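You operate a simulated robot arm through the tools that you are given. There is no shell and no other tool.

Carry out the task below with a simulated robot arm. There is one attempt and no reset: what you move stays moved.

TASK
Put things in order on the dryer top. At the end: the clear dosing cap is in the red bucket; the grey black-ended bulb stands where the green soap stood; the green soap stands where the brown-lidded wax tin stood; the brown-lidded wax tin stands on top of the clear empty glass jar; whatever was shut is shut again. Leave all else as you found it, and nothing knocked over.

Only the result counts: the job must be done as asked and must still hold three seconds after the hand-in. Knocking over, shifting, dropping, spilling or breaking anything else fails it. A push-on lid holds only when it is set on centred and level and pressed home; a screw cap is set on level and turned clockwise until tight.

THE ROBOT
A 7-joint arm with a two-finger gripper, fixed in place. Base frame: the origin is on the floor under the middle of its stand, x ahead of it, y to its left, z up; the work surface is at about z = 875. Lengths are in mm, angles in degrees, forces in N, time in s.
With the tool pointing down near the work surface it reaches from about 340 to 720 mm from the base axis. Its first joint turns from -66.0 to 66.0 degrees. Payload 2.45 kg.
The TCP is the grasp point between the finger pads, 26 mm short of the fingertips. In the tool frame z runs along the fingers and y along their closing line. The gripper opens to 96 mm; its body begins 69 mm behind the TCP.
Orientation is that of the tool frame in the base frame, as [roll, pitch, yaw] about the fixed x, y, z axes, in that order (R = Rz(yaw) Ry(pitch) Rx(roll)). With the fingers straight down and closing along the base's y, the tool's x points along the base's -x, its y along +y and its z along -z.

THE INTERFACE
- The arm moves only by the tool drive_tool. Its argument "moves" is a list that holds one entry, the list of rows, each a list of 7 numbers: the finger opening in mm, from 0 to 96, then the shift along the tool's x, y, z in mm, then the turn, a rotation vector about the tool's x, y, z in degrees. In form: [[[fingers, tx, ty, tz, wx, wy, wz], ...]]. A call has 1 to 20 rows; each row shifts and turns the commanded pose from where the row before left it, along the tool's axes as they then stand. Rows are played at 5 a second. More than 50 mm and 8.6 degrees between two rows, or a gripper value outside its range, and nothing of the call is played. Where a pose cannot be reached the arm comes as near as it can. A force on the tool above 40 N (or 10 N above the force at the start of the call, whichever is more), or a blocked arm, ends the call early, and 0.2 s more pass. The fingers move at their own pace (about 50 mm/s each) and stop on an object; they squeeze with about 29 N. The grip force told is the motor's: it shows also when the fingers shut on nothing. Time passes only in rows, and 0.2 s behind the last, so rows that do not move let the fingers close. The reply holds the time, the measured pose of the TCP, the force on the tool along the base axes, the opening and the grip force, in the units named above and with some noise, with the torque about the TCP (base axes, N m) and any sound that the robot's microphone picked up.
- Cameras (640 x 400 px; columns grow to the right, rows downward): "scene" is fixed at [147.6, -374.2, 1436]; the picture's right is [0.91, -0.41, 0.00], its down [-0.19, -0.42, -0.89] and it looks along [0.37, 0.81, -0.47] (base axes); focal length 329 px, centre (320, 200). "wrist" rides on the gripper at [82, 3, -98] in the tool frame; the picture's right is [-0.04, 1.00, 0.00], its down [-0.73, -0.03, -0.68] and it looks along [-0.68, -0.03, 0.73] (tool axes); focal length 256 px, centre (320, 200).
- capture(camera): a new picture of that camera. The clock stands still meanwhile.
- probe_pixels(camera, pixels): for up to 12 pixels [column, row] of the newest picture of that camera ("zoom" is the newest enlarged one), the place [x, y, z] in the base frame of the surface seen there, good to about 2 mm. The clock stands still meanwhile.
- enlarge(camera, box): a new picture of the part [left, top, right, bottom] of that camera's present view, enlarged. The clock stands still meanwhile.
- job_done(): hands the job in; it is judged then, once.

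Open the gripper and draw the arm clear of the work before you hand the job in, unless the task says otherwise.

The tools are called after "Call:" by a JSON object that holds its "name" and its "arguments". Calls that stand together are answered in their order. drive_tool: Moves the arm, as the interface text tells. Its arguments: {"type":"object","properties":{"moves":{"type":"array","items":{"type":"array","items":{"type":"array","items":{"type":"number"}}}}},"required":["moves"]} The other tools are called the same way: capture (camera) takes a picture; probe_pixels (camera, pixels) gives the place of the surface under pixels of a picture; enlarge (camera, box) takes an enlarged picture of a part of a camera's view; job_done () hands the job in.

At the start:

```text
clock: 0.0
eef_pos: [326.6, 249.9, 1243.2]
ee_rot: [-180.0, 0.0, -180.0]
ft_force: [-0.2, -0.4, 0.1]
torque: [-0.03, -0.02, 0.01]
gripper_width: 95.7
gripper_force: 0.0
```

scene: 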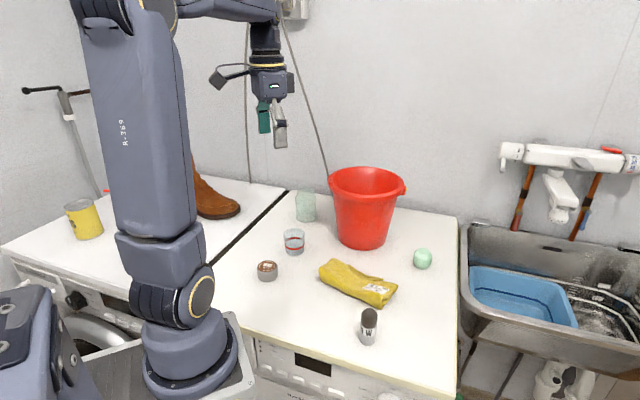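
wrist: 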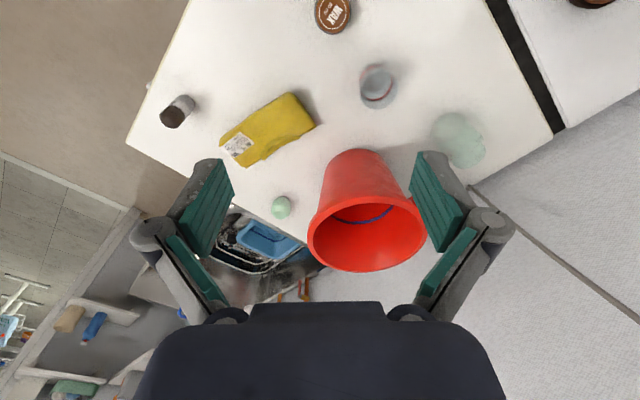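

I start by looking closely at the work surface: the jars near (294,240) and (306,207), the tin at (267,271), soap at (422,258), bulb at (368,327), bucket at (365,205).

Call:
{"name": "enlarge", "arguments": {"camera": "scene", "box": [230, 160, 460, 360]}}

Call:
{"name": "enlarge", "arguments": {"camera": "wrist", "box": [300, 0, 520, 180]}}

Call:
{"name": "enlarge", "arguments": {"camera": "scene", "box": [0, 140, 300, 330]}}

```text
2.00 times, centred on (345, 260) of scene
```

zoom: 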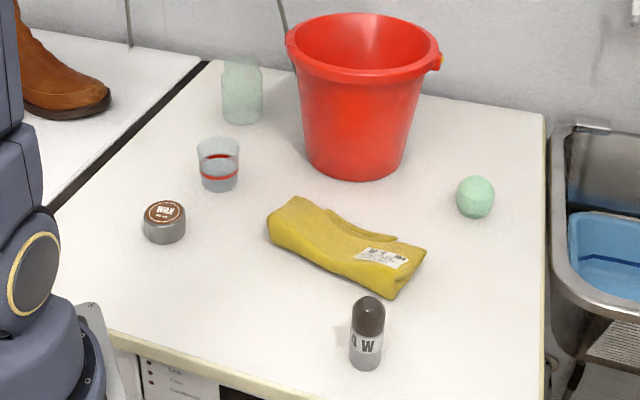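

```text
2.22 times, centred on (410, 90) of wrist
```

zoom: 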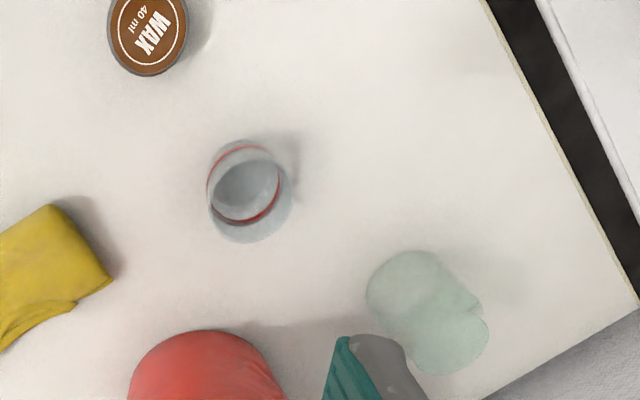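

```text
2.11 times, centred on (150, 235) of scene
```

zoom: 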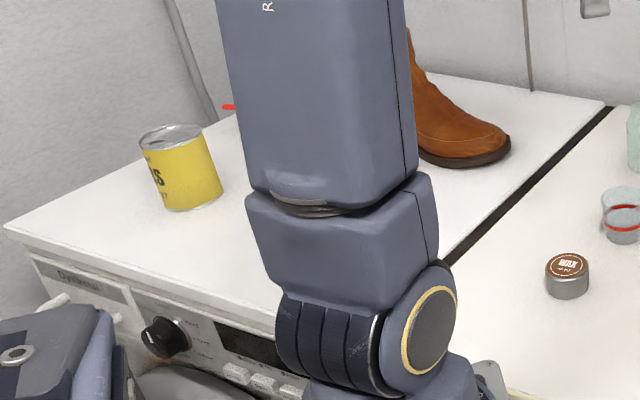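

The dosing cap is likely the cup with the red line at (294,240), and the glass jar the greenish one at (306,207). I probe object tops and bases for positions.

Call:
{"name": "capture", "arguments": {"camera": "scene"}}

Call:
{"name": "probe_pixels", "arguments": {"camera": "scene", "pixels": [[267, 265], [267, 279], [294, 234], [294, 252], [306, 195], [306, 215], [422, 250], [422, 262], [368, 314], [368, 340], [345, 275], [380, 290]]}}

Call:
{"name": "capture", "arguments": {"camera": "wrist"}}

Call:
{"name": "probe_pixels", "arguments": {"camera": "wrist", "pixels": [[332, 12], [378, 80], [378, 97], [448, 125], [465, 155], [281, 207], [173, 117], [184, 101], [350, 250], [310, 255], [425, 230], [340, 165]]}}

```text
taken
```

scene: 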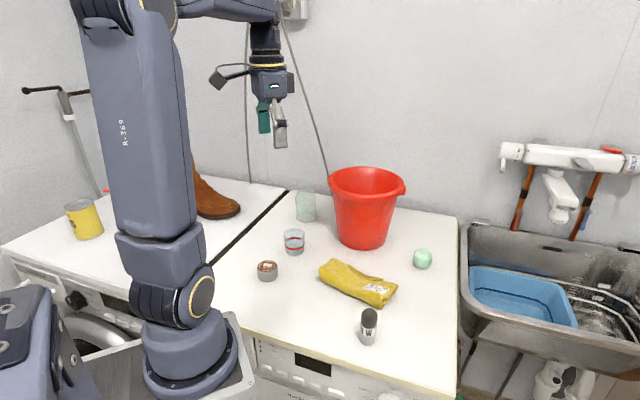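

```text
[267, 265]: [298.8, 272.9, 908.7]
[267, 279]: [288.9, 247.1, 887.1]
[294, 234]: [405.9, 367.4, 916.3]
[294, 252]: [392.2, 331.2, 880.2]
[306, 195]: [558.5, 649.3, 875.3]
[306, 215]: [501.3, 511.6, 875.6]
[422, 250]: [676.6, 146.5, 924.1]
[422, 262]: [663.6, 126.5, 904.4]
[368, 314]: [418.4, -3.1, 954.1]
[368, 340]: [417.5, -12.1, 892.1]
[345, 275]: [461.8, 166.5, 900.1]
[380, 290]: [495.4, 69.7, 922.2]
```

```text
taken
```

wrist: 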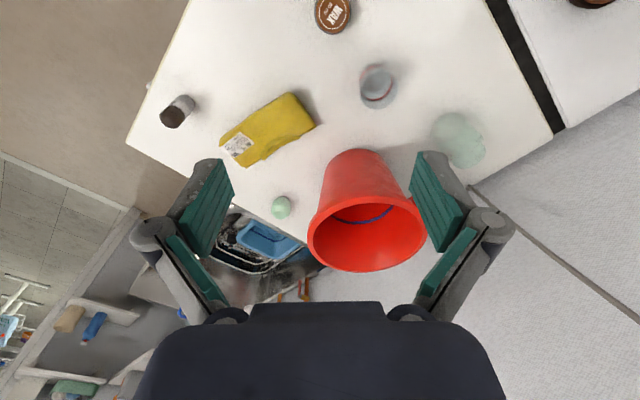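

```text
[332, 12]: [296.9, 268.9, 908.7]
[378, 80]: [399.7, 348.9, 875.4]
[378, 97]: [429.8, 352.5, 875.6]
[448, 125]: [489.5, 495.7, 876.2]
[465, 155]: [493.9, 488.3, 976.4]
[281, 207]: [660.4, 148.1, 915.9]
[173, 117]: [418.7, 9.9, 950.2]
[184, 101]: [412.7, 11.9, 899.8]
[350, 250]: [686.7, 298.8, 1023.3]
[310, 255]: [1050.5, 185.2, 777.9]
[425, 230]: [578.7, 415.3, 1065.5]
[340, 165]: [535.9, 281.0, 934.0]
```

The jar lies near (491,492), with its top about z 976. I move the hand high above the left side to look at the jar and cap from the wrist camera.

Call:
{"name": "drive_tool", "arguments": {"moves": [[[96, 5, 40, 5, 0, 0, 0], [96, 5, 40, 5, 0, 0, 0], [96, 5, 40, 5, 0, 0, 0], [96, 5, 40, 5, 0, 0, 0], [96, 5, 40, 5, 0, 0, 0], [96, 2, 40, 5, 0, 0, 0], [96, 0, 0, 0, 0, 0, 0]]]}}

Call:
{"name": "capture", "arguments": {"camera": "wrist"}}

Call:
{"name": "enlarge", "arguments": {"camera": "wrist", "box": [220, 110, 420, 240]}}

```text
clock: 1.6
eef_pos: [300.3, 491.1, 1212.4]
ee_rot: [-179.9, 0.0, 179.9]
ft_force: [0.2, -0.3, 0.4]
torque: [0.0, 0.01, 0.05]
gripper_width: 96.2
gripper_force: 0.0
```

```text
taken
```

wrist: 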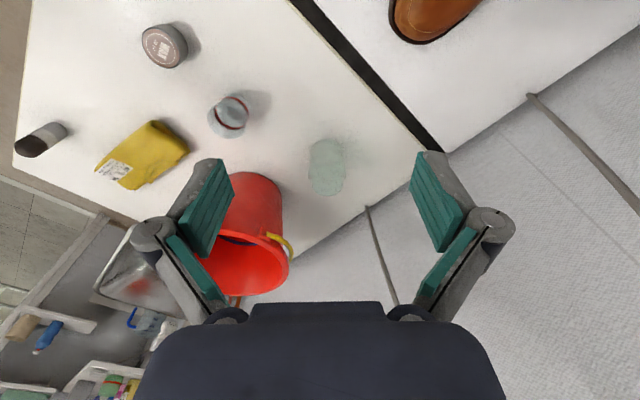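

```text
3.08 times, centred on (320, 175) of wrist
```

zoom: 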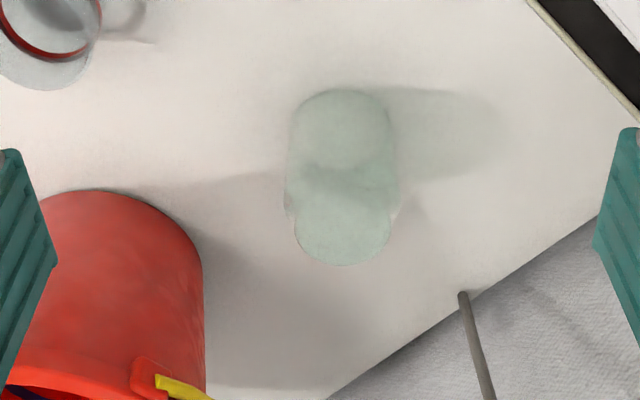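

The jar shows a shoulder and a mouth in the zoom at about (343,222). I probe along it and at its edges to find centre, mouth size and height.

Call:
{"name": "probe_pixels", "arguments": {"camera": "zoom", "pixels": [[343, 222], [343, 262], [300, 225], [387, 225], [343, 185], [292, 170], [395, 170], [343, 95], [343, 130], [343, 200], [310, 250], [375, 250]]}}

Call:
{"name": "enlarge", "arguments": {"camera": "wrist", "box": [280, 120, 380, 220]}}

Call:
{"name": "enlarge", "arguments": {"camera": "scene", "box": [270, 180, 340, 260]}}

```text
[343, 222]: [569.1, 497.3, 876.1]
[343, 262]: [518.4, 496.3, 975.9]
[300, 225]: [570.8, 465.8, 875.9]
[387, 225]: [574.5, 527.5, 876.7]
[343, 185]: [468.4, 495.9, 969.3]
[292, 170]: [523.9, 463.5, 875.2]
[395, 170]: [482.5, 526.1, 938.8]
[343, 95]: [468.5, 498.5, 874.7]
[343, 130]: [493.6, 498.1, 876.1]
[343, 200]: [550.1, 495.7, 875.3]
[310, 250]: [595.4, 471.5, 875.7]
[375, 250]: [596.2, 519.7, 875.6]
```

```text
4.00 times, centred on (330, 170) of wrist
```

zoom: 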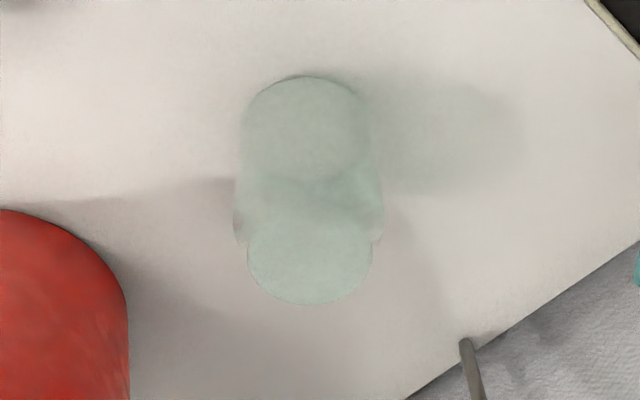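

```text
5.00 times, centred on (305, 220) of scene
```

zoom: 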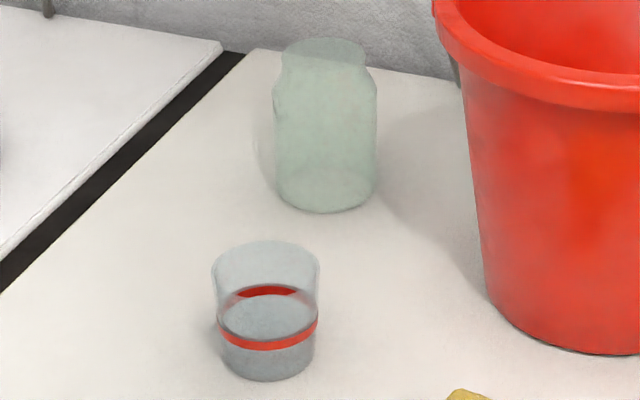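

The rim spans x 468–518 at y 496, so the jar centre is about (493.5,496) with the top at z 976. Now I measure the tin and cap with enlarged views.

Call:
{"name": "enlarge", "arguments": {"camera": "scene", "box": [245, 250, 290, 290]}}

Call:
{"name": "enlarge", "arguments": {"camera": "wrist", "box": [130, 10, 270, 150]}}

```text
10.00 times, centred on (268, 270) of scene
```

zoom: 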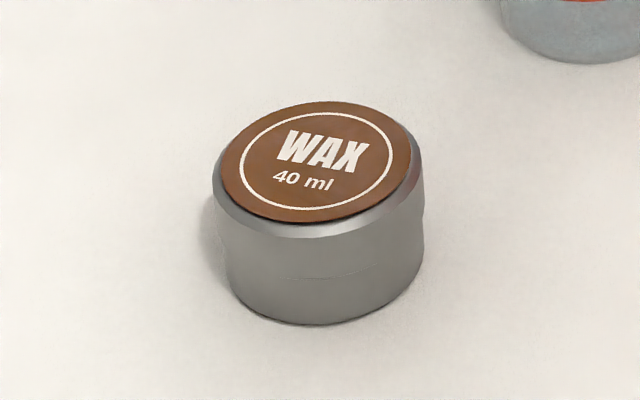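

```text
2.86 times, centred on (200, 80) of wrist
```

zoom: 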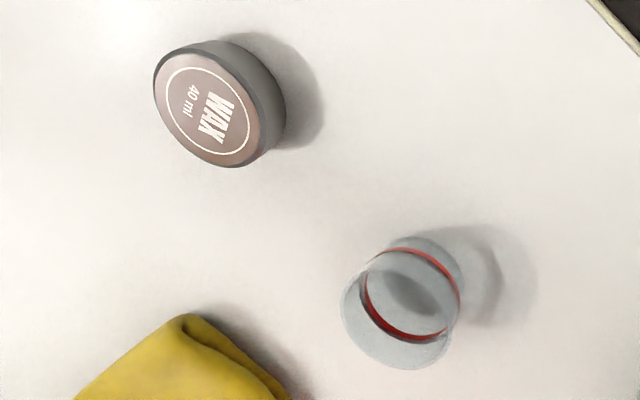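

I probe the tin lid edges and side, and the cap rim, in the two zooms' latest (wrist) view.

Call:
{"name": "probe_pixels", "arguments": {"camera": "zoom", "pixels": [[157, 90], [200, 45], [258, 130], [225, 165], [207, 105], [265, 60], [282, 110], [343, 300], [395, 365], [450, 345], [460, 290], [400, 300]]}}

Call:
{"name": "enlarge", "arguments": {"camera": "scene", "box": [245, 250, 290, 290]}}

Call:
{"name": "probe_pixels", "arguments": {"camera": "zoom", "pixels": [[320, 104], [320, 218], [225, 170], [408, 165], [320, 236], [320, 275], [320, 318], [232, 270], [419, 260], [217, 200], [420, 195], [320, 160]]}}

```text
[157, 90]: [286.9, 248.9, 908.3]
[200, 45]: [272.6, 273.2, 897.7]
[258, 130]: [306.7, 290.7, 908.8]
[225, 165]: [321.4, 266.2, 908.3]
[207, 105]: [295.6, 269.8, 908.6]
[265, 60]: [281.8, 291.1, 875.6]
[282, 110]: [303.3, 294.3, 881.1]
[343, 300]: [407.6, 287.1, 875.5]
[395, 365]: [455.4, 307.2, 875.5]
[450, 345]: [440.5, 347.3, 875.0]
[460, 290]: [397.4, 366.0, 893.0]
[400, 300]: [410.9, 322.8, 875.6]
```

```text
10.00 times, centred on (268, 270) of scene
```

zoom: 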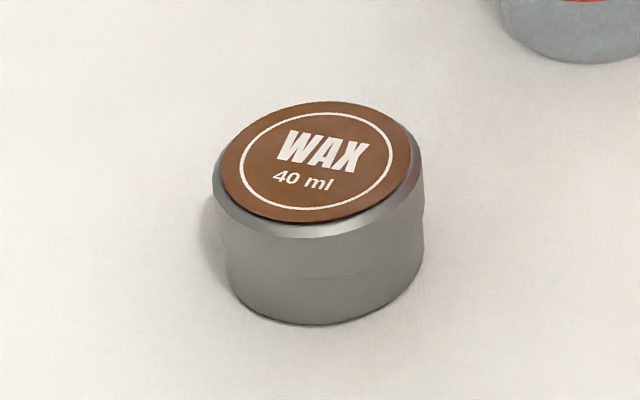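

```text
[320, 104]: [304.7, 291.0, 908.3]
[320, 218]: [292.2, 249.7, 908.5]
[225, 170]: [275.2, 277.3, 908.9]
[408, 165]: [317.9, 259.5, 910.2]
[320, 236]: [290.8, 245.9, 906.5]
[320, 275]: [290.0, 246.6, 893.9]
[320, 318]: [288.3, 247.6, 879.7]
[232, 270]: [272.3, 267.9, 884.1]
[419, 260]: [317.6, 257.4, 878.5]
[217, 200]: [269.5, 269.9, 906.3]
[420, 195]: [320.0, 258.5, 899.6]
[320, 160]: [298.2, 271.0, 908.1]
```

The tin is centred near (297,269), about 52 mm wide and 34 mm tall. Next I zoom the scene camera on the cap at (294,241) and the bucket to probe them.

Call:
{"name": "enlarge", "arguments": {"camera": "scene", "box": [270, 218, 318, 262]}}

Call:
{"name": "probe_pixels", "arguments": {"camera": "zoom", "pixels": [[320, 128], [320, 210], [222, 160], [425, 165], [225, 260], [415, 260], [320, 270], [320, 340], [320, 355], [235, 200], [405, 205], [320, 300]]}}

Call:
{"name": "probe_pixels", "arguments": {"camera": "scene", "pixels": [[332, 180], [368, 200], [402, 186], [366, 168], [345, 172], [385, 172], [340, 190], [395, 196], [365, 180], [345, 245], [380, 243], [363, 247]]}}

```text
9.09 times, centred on (294, 240) of scene
```

zoom: 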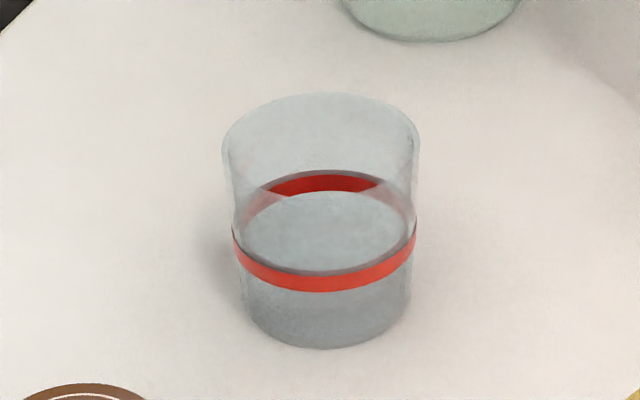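

```text
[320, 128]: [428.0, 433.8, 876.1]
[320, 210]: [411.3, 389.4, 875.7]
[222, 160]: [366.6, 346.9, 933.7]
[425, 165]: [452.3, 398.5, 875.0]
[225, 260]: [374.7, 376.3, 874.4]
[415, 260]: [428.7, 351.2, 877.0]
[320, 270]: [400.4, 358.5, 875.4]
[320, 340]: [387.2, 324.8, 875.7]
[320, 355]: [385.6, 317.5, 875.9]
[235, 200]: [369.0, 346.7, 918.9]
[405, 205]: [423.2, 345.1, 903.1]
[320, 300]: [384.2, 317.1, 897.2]
```

```text
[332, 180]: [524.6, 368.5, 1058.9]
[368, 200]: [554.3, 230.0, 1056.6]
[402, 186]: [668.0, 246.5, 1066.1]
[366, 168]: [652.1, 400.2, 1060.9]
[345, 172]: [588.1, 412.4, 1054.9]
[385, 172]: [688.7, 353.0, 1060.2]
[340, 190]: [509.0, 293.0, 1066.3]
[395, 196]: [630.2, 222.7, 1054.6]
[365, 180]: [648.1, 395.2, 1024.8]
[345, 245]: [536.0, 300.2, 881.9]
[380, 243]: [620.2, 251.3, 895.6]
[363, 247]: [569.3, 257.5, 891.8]
```

The cap is centred near (397,346), about 58 mm tall, and has a disc at mid-height (possibly liquid or an inner floor). I move closer over the cap to see it and fix its centre.

Call:
{"name": "drive_tool", "arguments": {"moves": [[[96, -8, -29, 32, 0, 0, 0], [96, -8, -29, 32, 0, 0, 0], [96, -8, -29, 32, 0, 0, 0], [96, -8, -29, 33, 0, 0, 0], [96, -8, -28, 33, 0, 0, 0], [96, 0, 0, 0, 0, 0, 0]]]}}

Call:
{"name": "capture", "arguments": {"camera": "wrist"}}

Call:
{"name": "enlarge", "arguments": {"camera": "wrist", "box": [260, 90, 380, 200]}}

Call:
{"name": "enlarge", "arguments": {"camera": "scene", "box": [200, 80, 340, 280]}}

```text
clock: 3.0
eef_pos: [340.3, 346.3, 1051.0]
ee_rot: [-180.0, 0.0, -179.9]
ft_force: [-0.2, -0.1, 0.2]
torque: [-0.01, 0.0, 0.01]
gripper_width: 96.0
gripper_force: 0.1
```

```text
taken
```

wrist: 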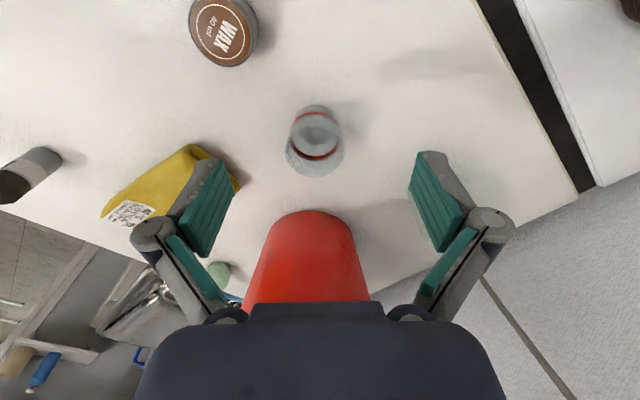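

```text
3.64 times, centred on (320, 145) of wrist
```

zoom: 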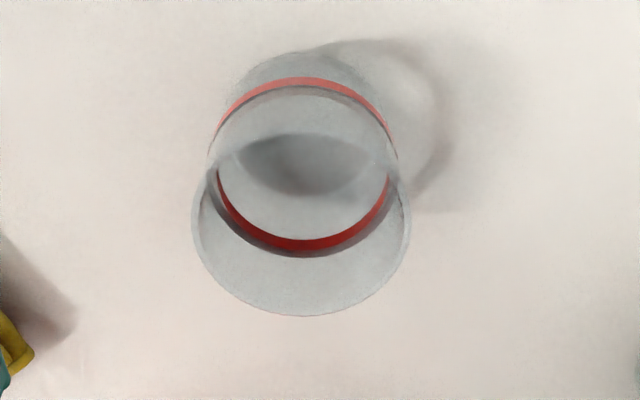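

```text
2.00 times, centred on (270, 180) of scene
```

zoom: 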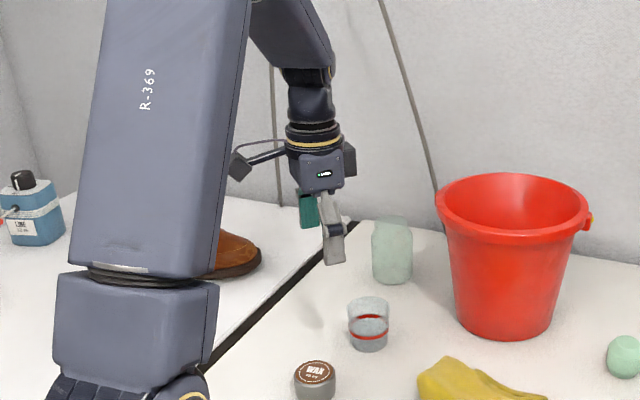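

The cap looks empty and open-topped; rim edges in the zoom run from about (193,222) to (409,222), bottom at (300,315). I re-zoom on the cap and probe its rim.

Call:
{"name": "enlarge", "arguments": {"camera": "wrist", "box": [280, 95, 350, 180]}}

Call:
{"name": "probe_pixels", "arguments": {"camera": "wrist", "pixels": [[314, 174], [315, 174], [316, 175], [287, 150], [286, 151], [342, 150], [343, 152], [341, 145], [289, 145], [300, 169], [330, 169], [314, 173]]}}

```text
4.71 times, centred on (315, 138) of wrist
```

zoom: 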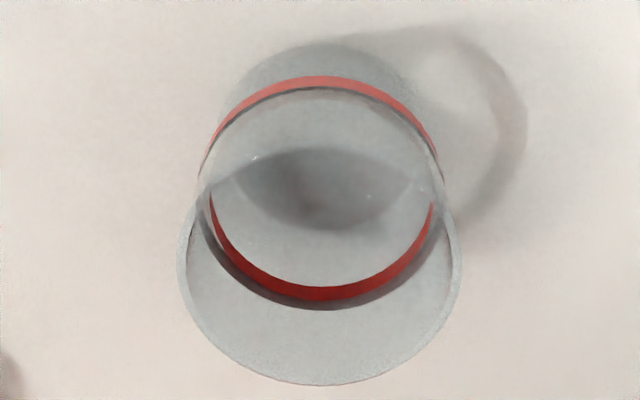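

```text
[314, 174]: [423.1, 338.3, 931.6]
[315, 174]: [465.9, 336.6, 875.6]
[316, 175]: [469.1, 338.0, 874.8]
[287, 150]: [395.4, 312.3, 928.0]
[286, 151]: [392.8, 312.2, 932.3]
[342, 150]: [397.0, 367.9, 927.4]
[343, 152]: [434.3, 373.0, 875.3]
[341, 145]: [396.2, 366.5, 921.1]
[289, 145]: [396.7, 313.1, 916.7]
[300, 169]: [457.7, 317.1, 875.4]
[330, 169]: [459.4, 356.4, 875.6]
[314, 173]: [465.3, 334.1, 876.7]
```

The cap rim fits a circle centred at (395.5,340), radius 28, top z ≈ 933. I go over it and descend with open fingers to TCP z ≈ 927.

Call:
{"name": "drive_tool", "arguments": {"moves": [[[96, -28, -3, 0, 0, 0, 0], [96, -27, -3, 0, 0, 0, 0], [96, 0, 0, 40, 0, 0, 0], [96, 0, 0, 40, 0, 0, 0], [96, 0, 0, 30, 0, 0, 0], [96, 0, 0, 14, 0, 0, 0], [96, 0, 0, 0, 0, 0, 0]]]}}

Call:
{"name": "capture", "arguments": {"camera": "wrist"}}

```text
clock: 4.6
eef_pos: [395.4, 340.4, 927.6]
ee_rot: [-180.0, 0.0, 179.9]
ft_force: [0.5, 0.8, -0.3]
torque: [0.01, 0.01, -0.01]
gripper_width: 96.3
gripper_force: 0.0
```

```text
taken
```

wrist: 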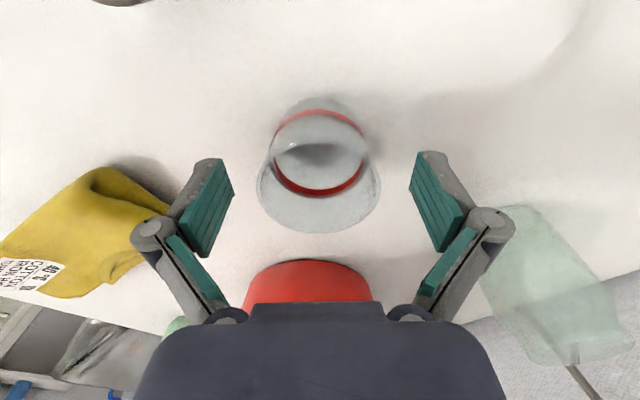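

The cap is centred between the pads at (318,175). I close the fingers.

Call:
{"name": "drive_tool", "arguments": {"moves": [[[70, 0, 0, 0, 0, 0, 0], [60, 0, 0, 0, 0, 0, 0], [50, 0, 0, 0, 0, 0, 0], [45, 0, 0, 0, 0, 0, 0], [45, 0, 0, 0, 0, 0, 0]]]}}

Call:
{"name": "capture", "arguments": {"camera": "wrist"}}

```text
clock: 5.8
eef_pos: [395.5, 339.3, 927.5]
ee_rot: [-180.0, 0.0, 180.0]
ft_force: [-1.1, -2.0, 3.2]
torque: [-0.05, 0.02, 0.0]
gripper_width: 56.8
gripper_force: 29.1
```

```text
taken
```

wrist: 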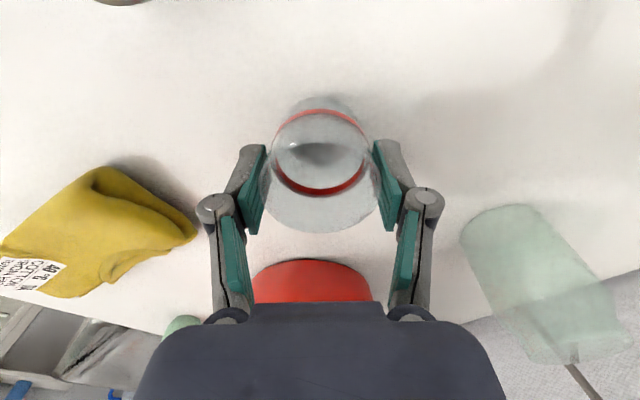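

The cap is gripped (width 56.8, 29 N). I lift it straight up to z ≈ 1170.

Call:
{"name": "drive_tool", "arguments": {"moves": [[[45, 0, 0, -10, 0, 0, 0], [45, 0, 0, -25, 0, 0, 0], [45, 0, 0, -40, 0, 0, 0], [45, 0, 0, -45, 0, 0, 0], [45, 0, 0, -45, 0, 0, 0], [45, 0, 0, -45, 0, 0, 0], [45, 0, 0, -35, 0, 0, 0], [45, 0, 0, 0, 0, 0, 0]]]}}

Call:
{"name": "capture", "arguments": {"camera": "wrist"}}

Call:
{"name": "capture", "arguments": {"camera": "scene"}}

```text
clock: 7.6
eef_pos: [396.0, 340.1, 1173.0]
ee_rot: [180.0, 0.0, -180.0]
ft_force: [-0.6, -0.2, -0.5]
torque: [0.0, 0.01, 0.02]
gripper_width: 57.2
gripper_force: 28.8
```

```text
taken
```

wrist: 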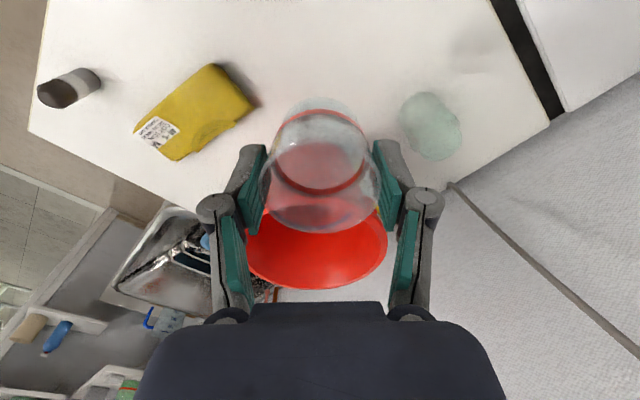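

```text
taken
```

scene: 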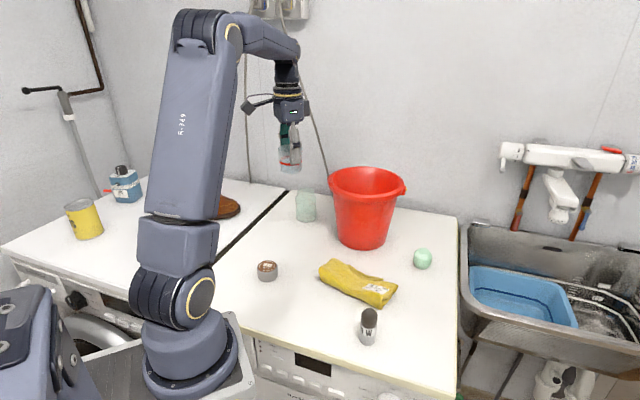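

The cap is held upright. I zoom on the hand at about (285,120) in the scene view to judge the camera bracket's clearance for going into the bucket.

Call:
{"name": "enlarge", "arguments": {"camera": "scene", "box": [230, 60, 330, 180]}}

Call:
{"name": "probe_pixels", "arguments": {"camera": "scene", "pixels": [[246, 107], [250, 107], [243, 103], [255, 103], [262, 101], [283, 107], [300, 108], [290, 125], [290, 150], [290, 168]]}}

```text
3.33 times, centred on (280, 120) of scene
```

zoom: 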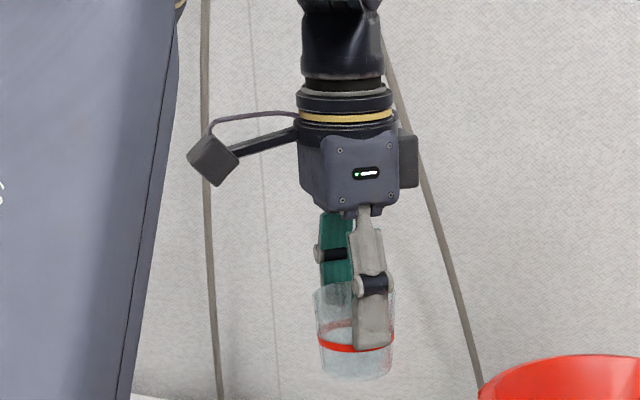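

```text
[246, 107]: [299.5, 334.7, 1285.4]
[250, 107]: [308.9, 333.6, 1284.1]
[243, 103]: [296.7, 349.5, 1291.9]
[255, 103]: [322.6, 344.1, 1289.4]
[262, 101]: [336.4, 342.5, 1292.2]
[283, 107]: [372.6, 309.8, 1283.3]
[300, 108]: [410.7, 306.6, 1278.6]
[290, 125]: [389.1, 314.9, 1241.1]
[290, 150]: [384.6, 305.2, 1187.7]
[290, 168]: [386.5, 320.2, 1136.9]
```

The camera body's underside is about 85–89 mm above the TCP and reaches 104 mm to the side. The bucket rim is centred near (602,316) with radius 96, so I move over (627,316) at the current height.

Call:
{"name": "drive_tool", "arguments": {"moves": [[[45, -38, -4, 0, 0, 0, 0], [45, -39, -4, 0, 0, 0, 0], [45, -39, -4, 0, 0, 0, 0], [45, -39, -4, 0, 0, 0, 0], [45, -38, -4, 0, 0, 0, 0], [45, -38, -4, 0, 0, 0, 0], [45, 0, 0, 0, 0, 0, 0]]]}}

Call:
{"name": "capture", "arguments": {"camera": "wrist"}}

Call:
{"name": "enlarge", "arguments": {"camera": "scene", "box": [270, 60, 450, 260]}}

```text
clock: 9.2
eef_pos: [592.6, 298.4, 1166.9]
ee_rot: [-179.9, -0.1, -180.0]
ft_force: [-0.9, -0.6, -0.2]
torque: [0.01, 0.02, 0.01]
gripper_width: 57.0
gripper_force: 29.2
out of reach, approached as far as the arm can: row 5, 6
```

```text
taken
```

wrist: 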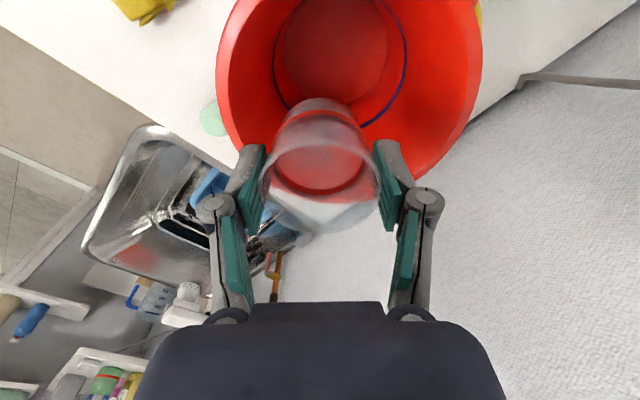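

```text
2.00 times, centred on (360, 160) of scene
```

zoom: 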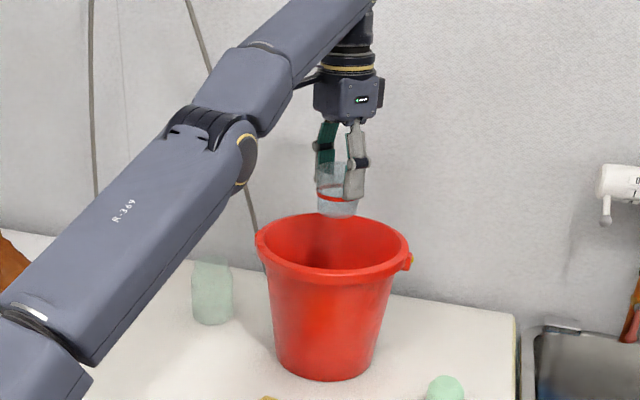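

The arm stopped short at (593,298) because of reach at this height. The bucket is empty; I probe its floor (335,50) and rim points to confirm its centre.

Call:
{"name": "probe_pixels", "arguments": {"camera": "wrist", "pixels": [[335, 50], [300, 40], [370, 60], [335, 85], [219, 90], [480, 70], [455, 140], [235, 140], [225, 50], [478, 40], [285, 60], [385, 30]]}}

Call:
{"name": "drive_tool", "arguments": {"moves": [[[45, 0, 0, 10, 0, 0, 0], [45, 0, 0, 0, 0, 0, 0]]]}}

```text
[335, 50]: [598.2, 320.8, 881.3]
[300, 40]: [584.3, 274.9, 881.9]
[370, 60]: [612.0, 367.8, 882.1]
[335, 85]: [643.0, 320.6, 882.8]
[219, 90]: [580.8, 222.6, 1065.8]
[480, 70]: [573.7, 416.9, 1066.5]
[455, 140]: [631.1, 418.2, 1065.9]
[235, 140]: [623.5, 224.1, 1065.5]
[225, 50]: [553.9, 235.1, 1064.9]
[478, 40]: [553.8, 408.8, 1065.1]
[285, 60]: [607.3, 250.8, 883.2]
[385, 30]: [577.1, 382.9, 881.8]
```

```text
clock: 9.8
eef_pos: [593.4, 298.8, 1157.6]
ee_rot: [180.0, 0.0, -179.9]
ft_force: [0.2, 0.5, 0.0]
torque: [-0.03, -0.01, -0.01]
gripper_width: 57.0
gripper_force: 29.4
```

The bucket centre comes out at (601.5,320.5), floor z 882. I lower the cap inside the rim to z ≈ 1040, then shift toward (626,320) where reach is better.

Call:
{"name": "drive_tool", "arguments": {"moves": [[[45, 0, 10, 30, 0, 0, 0], [45, 0, 5, 40, 0, 0, 0], [45, 0, 0, 45, 0, 0, 0], [45, -16, 3, 0, 0, 0, 0], [45, -16, 3, 0, 0, 0, 0], [45, 0, 0, 0, 0, 0, 0]]]}}

Call:
{"name": "enlarge", "arguments": {"camera": "scene", "box": [290, 60, 450, 260]}}

Call:
{"name": "capture", "arguments": {"camera": "wrist"}}

```text
clock: 11.2
eef_pos: [627.0, 321.0, 1043.5]
ee_rot: [180.0, -0.1, -179.9]
ft_force: [0.4, -0.6, 0.6]
torque: [0.03, -0.01, -0.01]
gripper_width: 57.2
gripper_force: 28.8
```

```text
2.00 times, centred on (370, 160) of scene
```

zoom: 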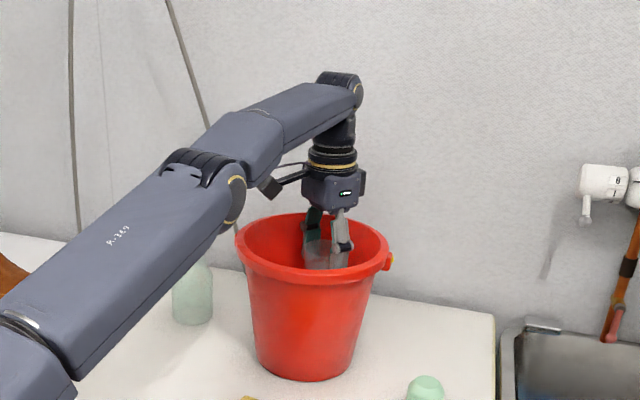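

```text
taken
```

wrist: 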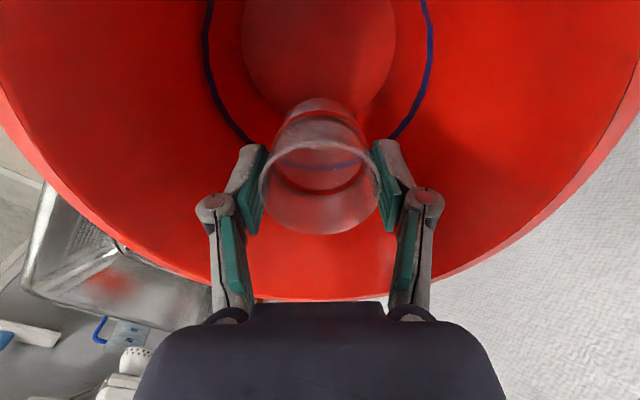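

The cap is inside the bucket with the camera still clear. I shift 5 mm back and descend to about z 962, watching the force.

Call:
{"name": "drive_tool", "arguments": {"moves": [[[45, 5, 0, 20, 0, 0, 0], [45, 0, 0, 20, 0, 0, 0], [45, 0, 0, 20, 0, 0, 0], [45, 0, 0, 12, 0, 0, 0], [45, 0, 0, 0, 0, 0, 0]]]}}

Call:
{"name": "enlarge", "arguments": {"camera": "scene", "box": [290, 60, 450, 260]}}

Call:
{"name": "capture", "arguments": {"camera": "wrist"}}

```text
clock: 12.4
eef_pos: [620.8, 320.3, 969.5]
ee_rot: [-179.9, 0.0, -179.9]
ft_force: [0.1, -0.1, -0.2]
torque: [0.0, 0.03, 0.0]
gripper_width: 56.9
gripper_force: 28.9
```

```text
2.00 times, centred on (370, 160) of scene
```

zoom: 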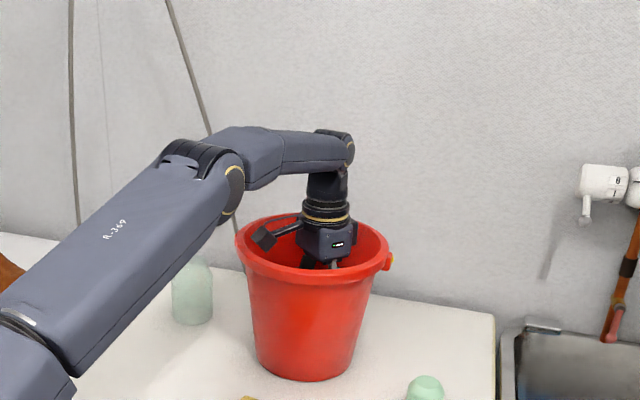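

```text
taken
```

wrist: 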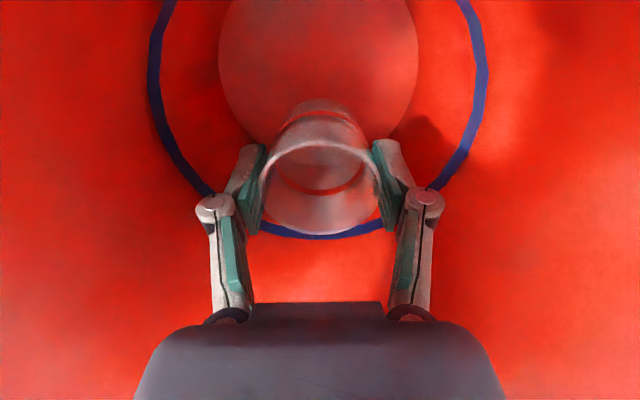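

Still no contact force and the camera clears the rim. I go 9 mm lower, then open just enough (to 68) to release the cap onto the bucket floor.

Call:
{"name": "drive_tool", "arguments": {"moves": [[[45, -3, 0, 9, 0, 0, 0], [45, 0, 0, 0, 0, 0, 0], [68, 0, 0, 0, 0, 0, 0], [68, 0, 0, 0, 0, 0, 0], [68, 0, 0, 0, 0, 0, 0]]]}}

Call:
{"name": "capture", "arguments": {"camera": "wrist"}}

```text
clock: 13.6
eef_pos: [624.4, 319.0, 960.5]
ee_rot: [179.9, 0.0, -180.0]
ft_force: [-0.2, -0.1, 0.0]
torque: [-0.01, 0.03, -0.02]
gripper_width: 67.9
gripper_force: 0.0
```

```text
taken
```

wrist: 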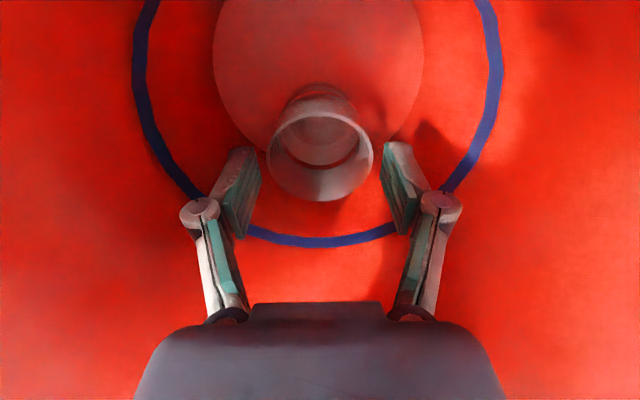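

The cap stands upright on the bucket floor. I raise the hand out of the bucket, then draw back toward the jar for a closer look.

Call:
{"name": "drive_tool", "arguments": {"moves": [[[68, 0, 0, -30, 0, 0, 0], [68, 0, 0, -40, 0, 0, 0], [68, 15, 0, -30, 0, 0, 0], [68, 15, 0, -30, 0, 0, 0], [68, 10, 0, -30, 0, 0, 0], [68, 5, 0, -25, 0, 0, 0], [68, 0, 0, 0, 0, 0, 0]]]}}

Call:
{"name": "capture", "arguments": {"camera": "scene"}}

```text
clock: 15.2
eef_pos: [578.8, 320.5, 1147.4]
ee_rot: [179.9, 0.1, 180.0]
ft_force: [-0.2, -0.5, 0.8]
torque: [0.02, 0.0, -0.03]
gripper_width: 68.3
gripper_force: 0.0
```

```text
taken
```

scene: 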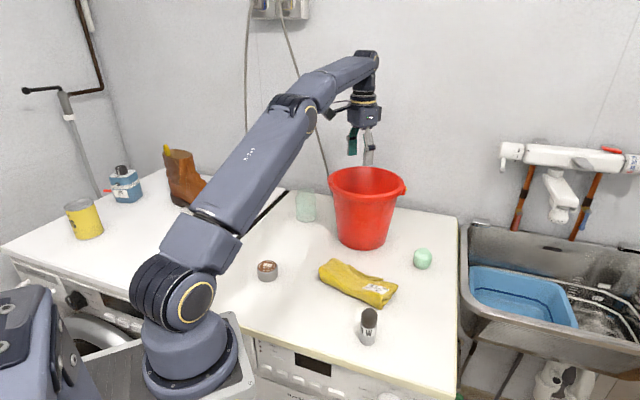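

All else looks undisturbed. I move to about (400,496,1130) to look down at the jar.

Call:
{"name": "drive_tool", "arguments": {"moves": [[[68, 30, 29, 3, 0, 0, 0], [68, 30, 29, 3, 0, 0, 0], [68, 30, 29, 3, 0, 0, 0], [68, 30, 29, 3, 0, 0, 0], [68, 30, 30, 3, 0, 0, 0], [68, 29, 30, 2, 0, 0, 0], [68, 0, 0, 0, 0, 0, 0]]]}}

Call:
{"name": "capture", "arguments": {"camera": "wrist"}}

Call:
{"name": "enlarge", "arguments": {"camera": "wrist", "box": [270, 120, 370, 240]}}

```text
clock: 16.8
eef_pos: [400.7, 496.6, 1130.0]
ee_rot: [-180.0, 0.0, 180.0]
ft_force: [-1.0, -0.6, -0.2]
torque: [0.01, 0.01, 0.01]
gripper_width: 68.2
gripper_force: 0.1
```

```text
taken
```

wrist: 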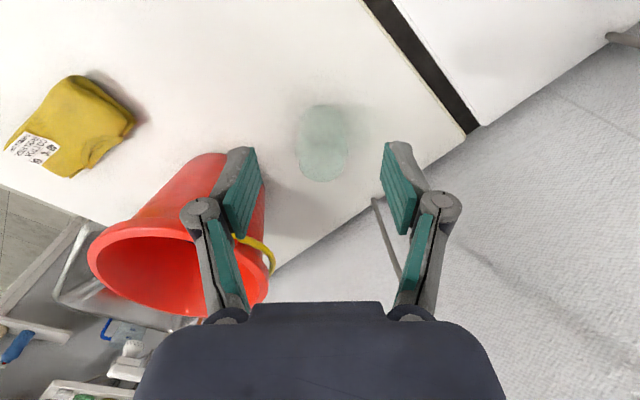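

```text
3.33 times, centred on (320, 180) of wrist
```

zoom: 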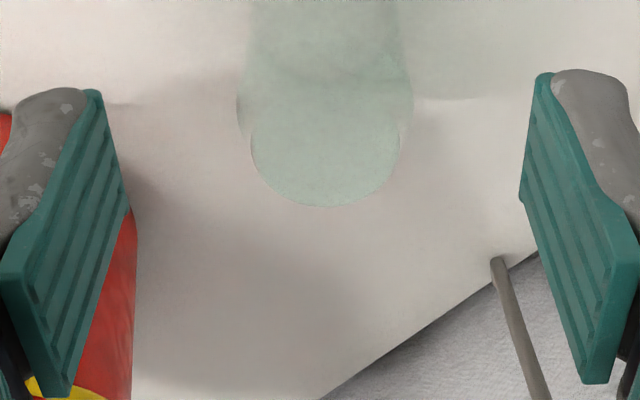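

The jar mouth shows at about (323,160) in the wrist picture. I zoom tighter for its rim outline.

Call:
{"name": "enlarge", "arguments": {"camera": "wrist", "box": [283, 95, 363, 190]}}

Call:
{"name": "probe_pixels", "arguments": {"camera": "zoom", "pixels": [[320, 365], [322, 367], [320, 363], [225, 300], [227, 300], [223, 295], [425, 295], [427, 290], [421, 300], [320, 250], [250, 340], [395, 340]]}}

```text
4.21 times, centred on (323, 142) of wrist
```

zoom: 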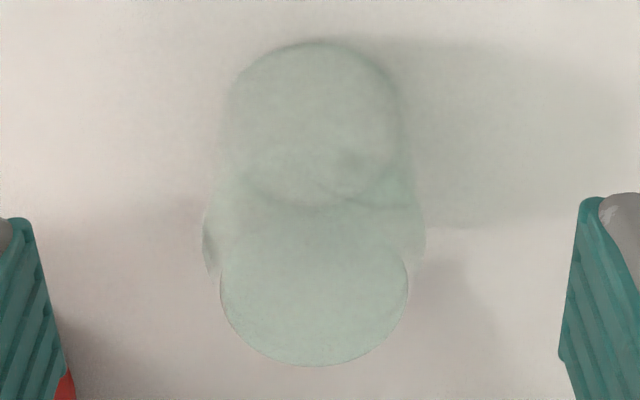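

```text
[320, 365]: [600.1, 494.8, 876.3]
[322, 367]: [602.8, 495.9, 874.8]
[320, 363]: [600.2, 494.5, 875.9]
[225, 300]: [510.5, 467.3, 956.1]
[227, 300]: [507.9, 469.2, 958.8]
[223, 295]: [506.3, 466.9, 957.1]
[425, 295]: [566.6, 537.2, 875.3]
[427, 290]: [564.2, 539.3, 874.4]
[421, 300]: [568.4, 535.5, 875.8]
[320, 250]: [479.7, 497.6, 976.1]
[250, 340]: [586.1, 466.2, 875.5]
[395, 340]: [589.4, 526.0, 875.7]
```

Some probes hit a flat surface at z ≈ 976 inside the mouth outline. I probe a grid over the mouth disc to learn whether it is open or flat and to fix its edges.

Call:
{"name": "probe_pixels", "arguments": {"camera": "zoom", "pixels": [[315, 290], [300, 280], [330, 300], [315, 320], [315, 350], [280, 290], [350, 290], [250, 290], [385, 290], [315, 260], [315, 240], [315, 225]]}}

Call:
{"name": "probe_pixels", "arguments": {"camera": "zoom", "pixels": [[315, 362], [315, 358], [405, 290], [402, 285], [225, 280], [228, 285], [400, 270], [230, 270], [260, 345], [370, 345], [290, 300], [340, 270]]}}

```text
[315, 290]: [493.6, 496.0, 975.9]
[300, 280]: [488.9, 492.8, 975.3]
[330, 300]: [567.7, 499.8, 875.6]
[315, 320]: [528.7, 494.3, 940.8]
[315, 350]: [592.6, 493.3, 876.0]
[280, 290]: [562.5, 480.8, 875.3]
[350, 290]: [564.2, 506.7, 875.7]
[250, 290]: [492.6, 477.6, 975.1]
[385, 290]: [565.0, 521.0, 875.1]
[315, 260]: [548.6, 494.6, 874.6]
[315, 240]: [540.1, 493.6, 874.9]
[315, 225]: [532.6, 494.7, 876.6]
```

```text
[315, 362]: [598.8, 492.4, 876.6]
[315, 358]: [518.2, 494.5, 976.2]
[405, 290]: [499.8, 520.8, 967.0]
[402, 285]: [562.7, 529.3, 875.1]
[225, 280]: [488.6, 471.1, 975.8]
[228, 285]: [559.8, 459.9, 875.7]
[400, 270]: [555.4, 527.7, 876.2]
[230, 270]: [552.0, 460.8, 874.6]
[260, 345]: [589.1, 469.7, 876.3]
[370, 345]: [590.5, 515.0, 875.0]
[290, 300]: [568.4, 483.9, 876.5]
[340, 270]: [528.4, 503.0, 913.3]
```

The jar has a flat top surface at z 976 centred at about (493.5,495.5), radius 25. Now I go for the tin at (297,269.5), opening the fingers and stopping above it.

Call:
{"name": "drive_tool", "arguments": {"moves": [[[96, 17.3, -37.8, 11.7, 0, 0, 0], [96, 17.3, -37.8, 11.7, 0, 0, 0], [96, 17.3, -37.8, 11.7, 0, 0, 0], [96, 17.3, -37.8, 11.7, 0, 0, 0], [96, 17.3, -37.8, 11.7, 0, 0, 0], [96, 17.2, -38, 11.5, 0, 0, 0], [96, 0, 0, 40, 0, 0, 0], [96, 0, 0, 0, 0, 0, 0]]]}}

Call:
{"name": "capture", "arguments": {"camera": "wrist"}}

Call:
{"name": "capture", "arguments": {"camera": "scene"}}

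```text
clock: 18.6
eef_pos: [296.4, 268.7, 1018.3]
ee_rot: [180.0, 0.0, -180.0]
ft_force: [-0.3, 0.3, 0.6]
torque: [0.03, 0.0, -0.02]
gripper_width: 95.8
gripper_force: 0.1
```

```text
taken
```

wrist: 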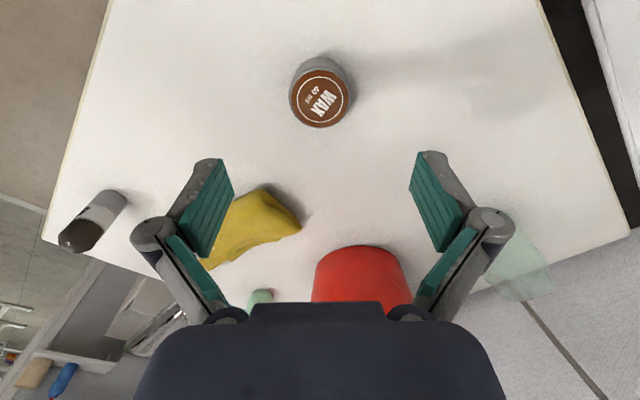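

```text
taken
```

scene: 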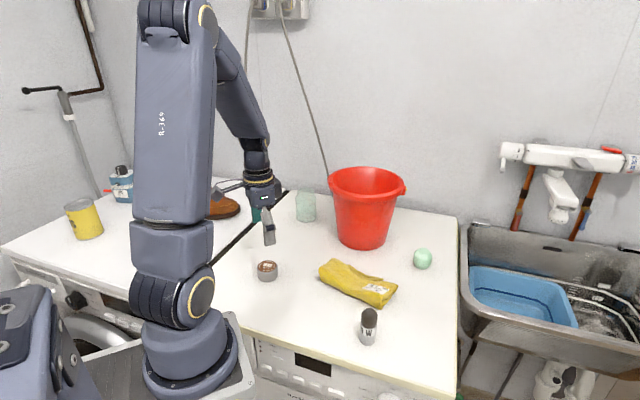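

The tin shows at (320,95) in the wrist view. I zoom on it and probe lid edges for an exact centre.

Call:
{"name": "enlarge", "arguments": {"camera": "wrist", "box": [280, 50, 360, 135]}}

Call:
{"name": "probe_pixels", "arguments": {"camera": "wrist", "pixels": [[289, 96], [290, 98], [350, 97], [351, 95], [320, 127], [319, 128], [320, 70], [320, 68], [300, 120], [341, 119], [318, 98], [330, 57]]}}

```text
4.71 times, centred on (320, 92) of wrist
```

zoom: 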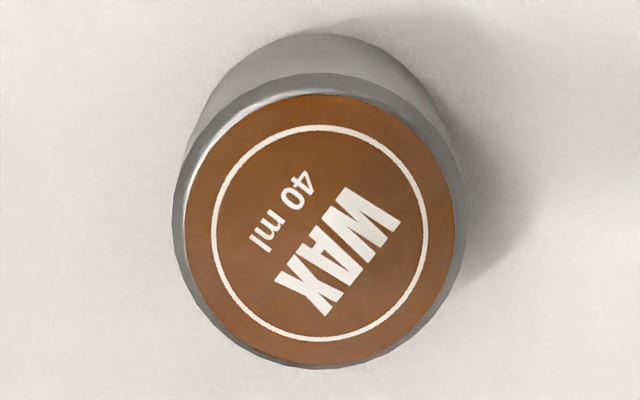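

```text
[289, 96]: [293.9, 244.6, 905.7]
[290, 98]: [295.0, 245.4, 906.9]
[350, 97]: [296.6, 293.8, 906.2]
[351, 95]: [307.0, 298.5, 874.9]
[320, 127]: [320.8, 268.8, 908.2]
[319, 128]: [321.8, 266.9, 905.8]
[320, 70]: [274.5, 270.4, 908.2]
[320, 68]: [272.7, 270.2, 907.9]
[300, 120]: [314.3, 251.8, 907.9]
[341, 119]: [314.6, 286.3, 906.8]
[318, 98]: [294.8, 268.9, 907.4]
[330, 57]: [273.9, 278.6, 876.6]
```

Tin centre is (296.9,269.3), radius about 25. I descend straight to TCP z ≈ 905 (tips 4 mm above the table) and close.

Call:
{"name": "drive_tool", "arguments": {"moves": [[[96, -0.5, 0.6, 40, 0, 0, 0], [96, 0, 0, 40, 0, 0, 0], [96, 0, 0, 25, 0, 0, 0], [96, 0, 0, 8, 0, 0, 0], [96, 0, 0, 0, 0, 0, 0], [70, 0, 0, 0, 0, 0, 0], [56, 0, 0, 0, 0, 0, 0], [44, 0, 0, 0, 0, 0, 0], [40, 0, 0, 0, 0, 0, 0], [40, 0, 0, 0, 0, 0, 0]]]}}

Call:
{"name": "capture", "arguments": {"camera": "wrist"}}

```text
clock: 20.8
eef_pos: [295.9, 269.3, 906.4]
ee_rot: [-179.9, 0.0, -180.0]
ft_force: [-0.6, -0.4, 2.9]
torque: [0.06, 0.01, -0.05]
gripper_width: 51.0
gripper_force: 29.2
```

```text
taken
```

wrist: 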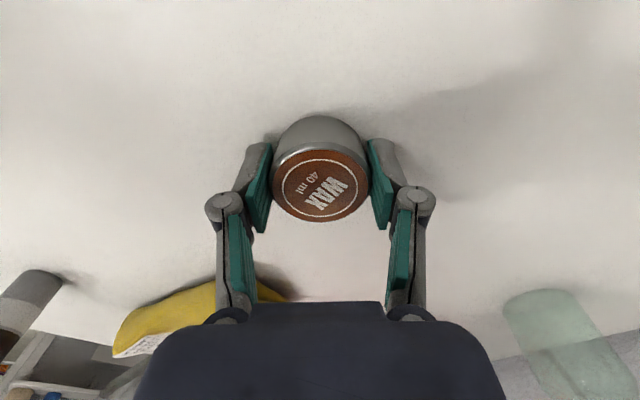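

The tin is gripped (51.0 mm). I lift it to about z 1070 and check that body and lid came up together.

Call:
{"name": "drive_tool", "arguments": {"moves": [[[40, 0, 0, -5, 0, 0, 0], [40, 0, 0, -20, 0, 0, 0], [40, 0, 0, -40, 0, 0, 0], [40, 0, 0, -45, 0, 0, 0], [40, 0, 0, -45, 0, 0, 0], [40, 0, 0, -10, 0, 0, 0], [40, 0, 0, 0, 0, 0, 0]]]}}

Call:
{"name": "capture", "arguments": {"camera": "wrist"}}

Call:
{"name": "capture", "arguments": {"camera": "scene"}}

Call:
{"name": "enlarge", "arguments": {"camera": "scene", "box": [240, 150, 310, 250]}}

```text
clock: 22.4
eef_pos: [297.2, 269.2, 1072.5]
ee_rot: [180.0, 0.0, -180.0]
ft_force: [-1.2, -0.3, -1.0]
torque: [0.0, -0.01, -0.02]
gripper_width: 50.6
gripper_force: 29.4
```

```text
taken
```

wrist: 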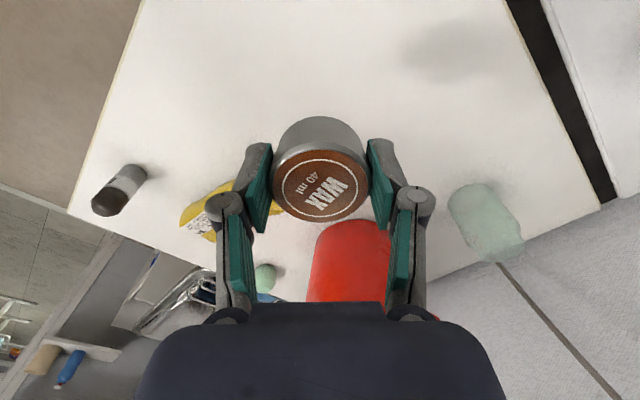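

```text
taken
```

scene: 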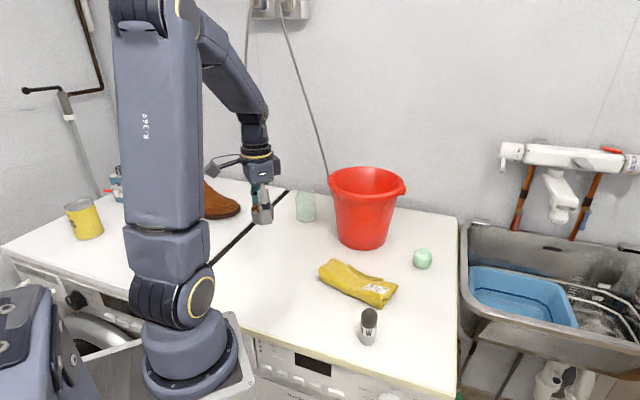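

```text
4.00 times, centred on (275, 200) of scene
```

zoom: 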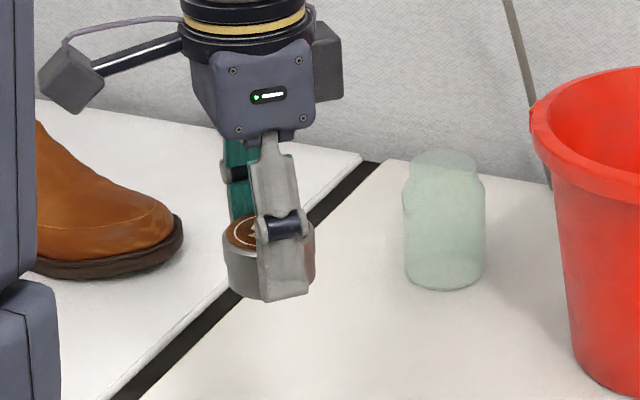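

The tin is level in the grip. I probe the lid in the wrist view to get its offset from the TCP.

Call:
{"name": "probe_pixels", "arguments": {"camera": "wrist", "pixels": [[320, 185], [320, 220], [320, 219], [320, 152], [320, 150], [320, 147], [285, 185], [355, 185], [320, 125], [320, 117], [300, 170], [340, 170]]}}

Call:
{"name": "enlarge", "arguments": {"camera": "wrist", "box": [260, 105, 380, 230]}}

```text
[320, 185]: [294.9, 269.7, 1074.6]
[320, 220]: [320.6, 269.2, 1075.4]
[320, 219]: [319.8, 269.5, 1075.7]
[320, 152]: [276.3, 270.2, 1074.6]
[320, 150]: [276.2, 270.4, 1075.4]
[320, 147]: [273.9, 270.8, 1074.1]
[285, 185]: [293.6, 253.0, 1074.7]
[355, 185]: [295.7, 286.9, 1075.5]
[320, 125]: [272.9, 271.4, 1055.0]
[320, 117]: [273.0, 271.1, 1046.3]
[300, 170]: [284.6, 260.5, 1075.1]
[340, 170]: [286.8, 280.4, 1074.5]
```

```text
3.20 times, centred on (320, 168) of wrist
```

zoom: 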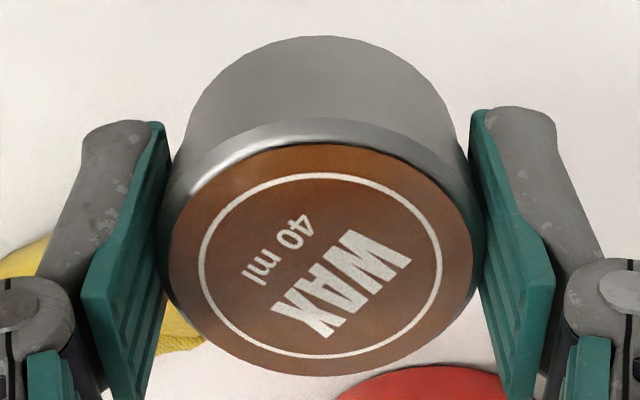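

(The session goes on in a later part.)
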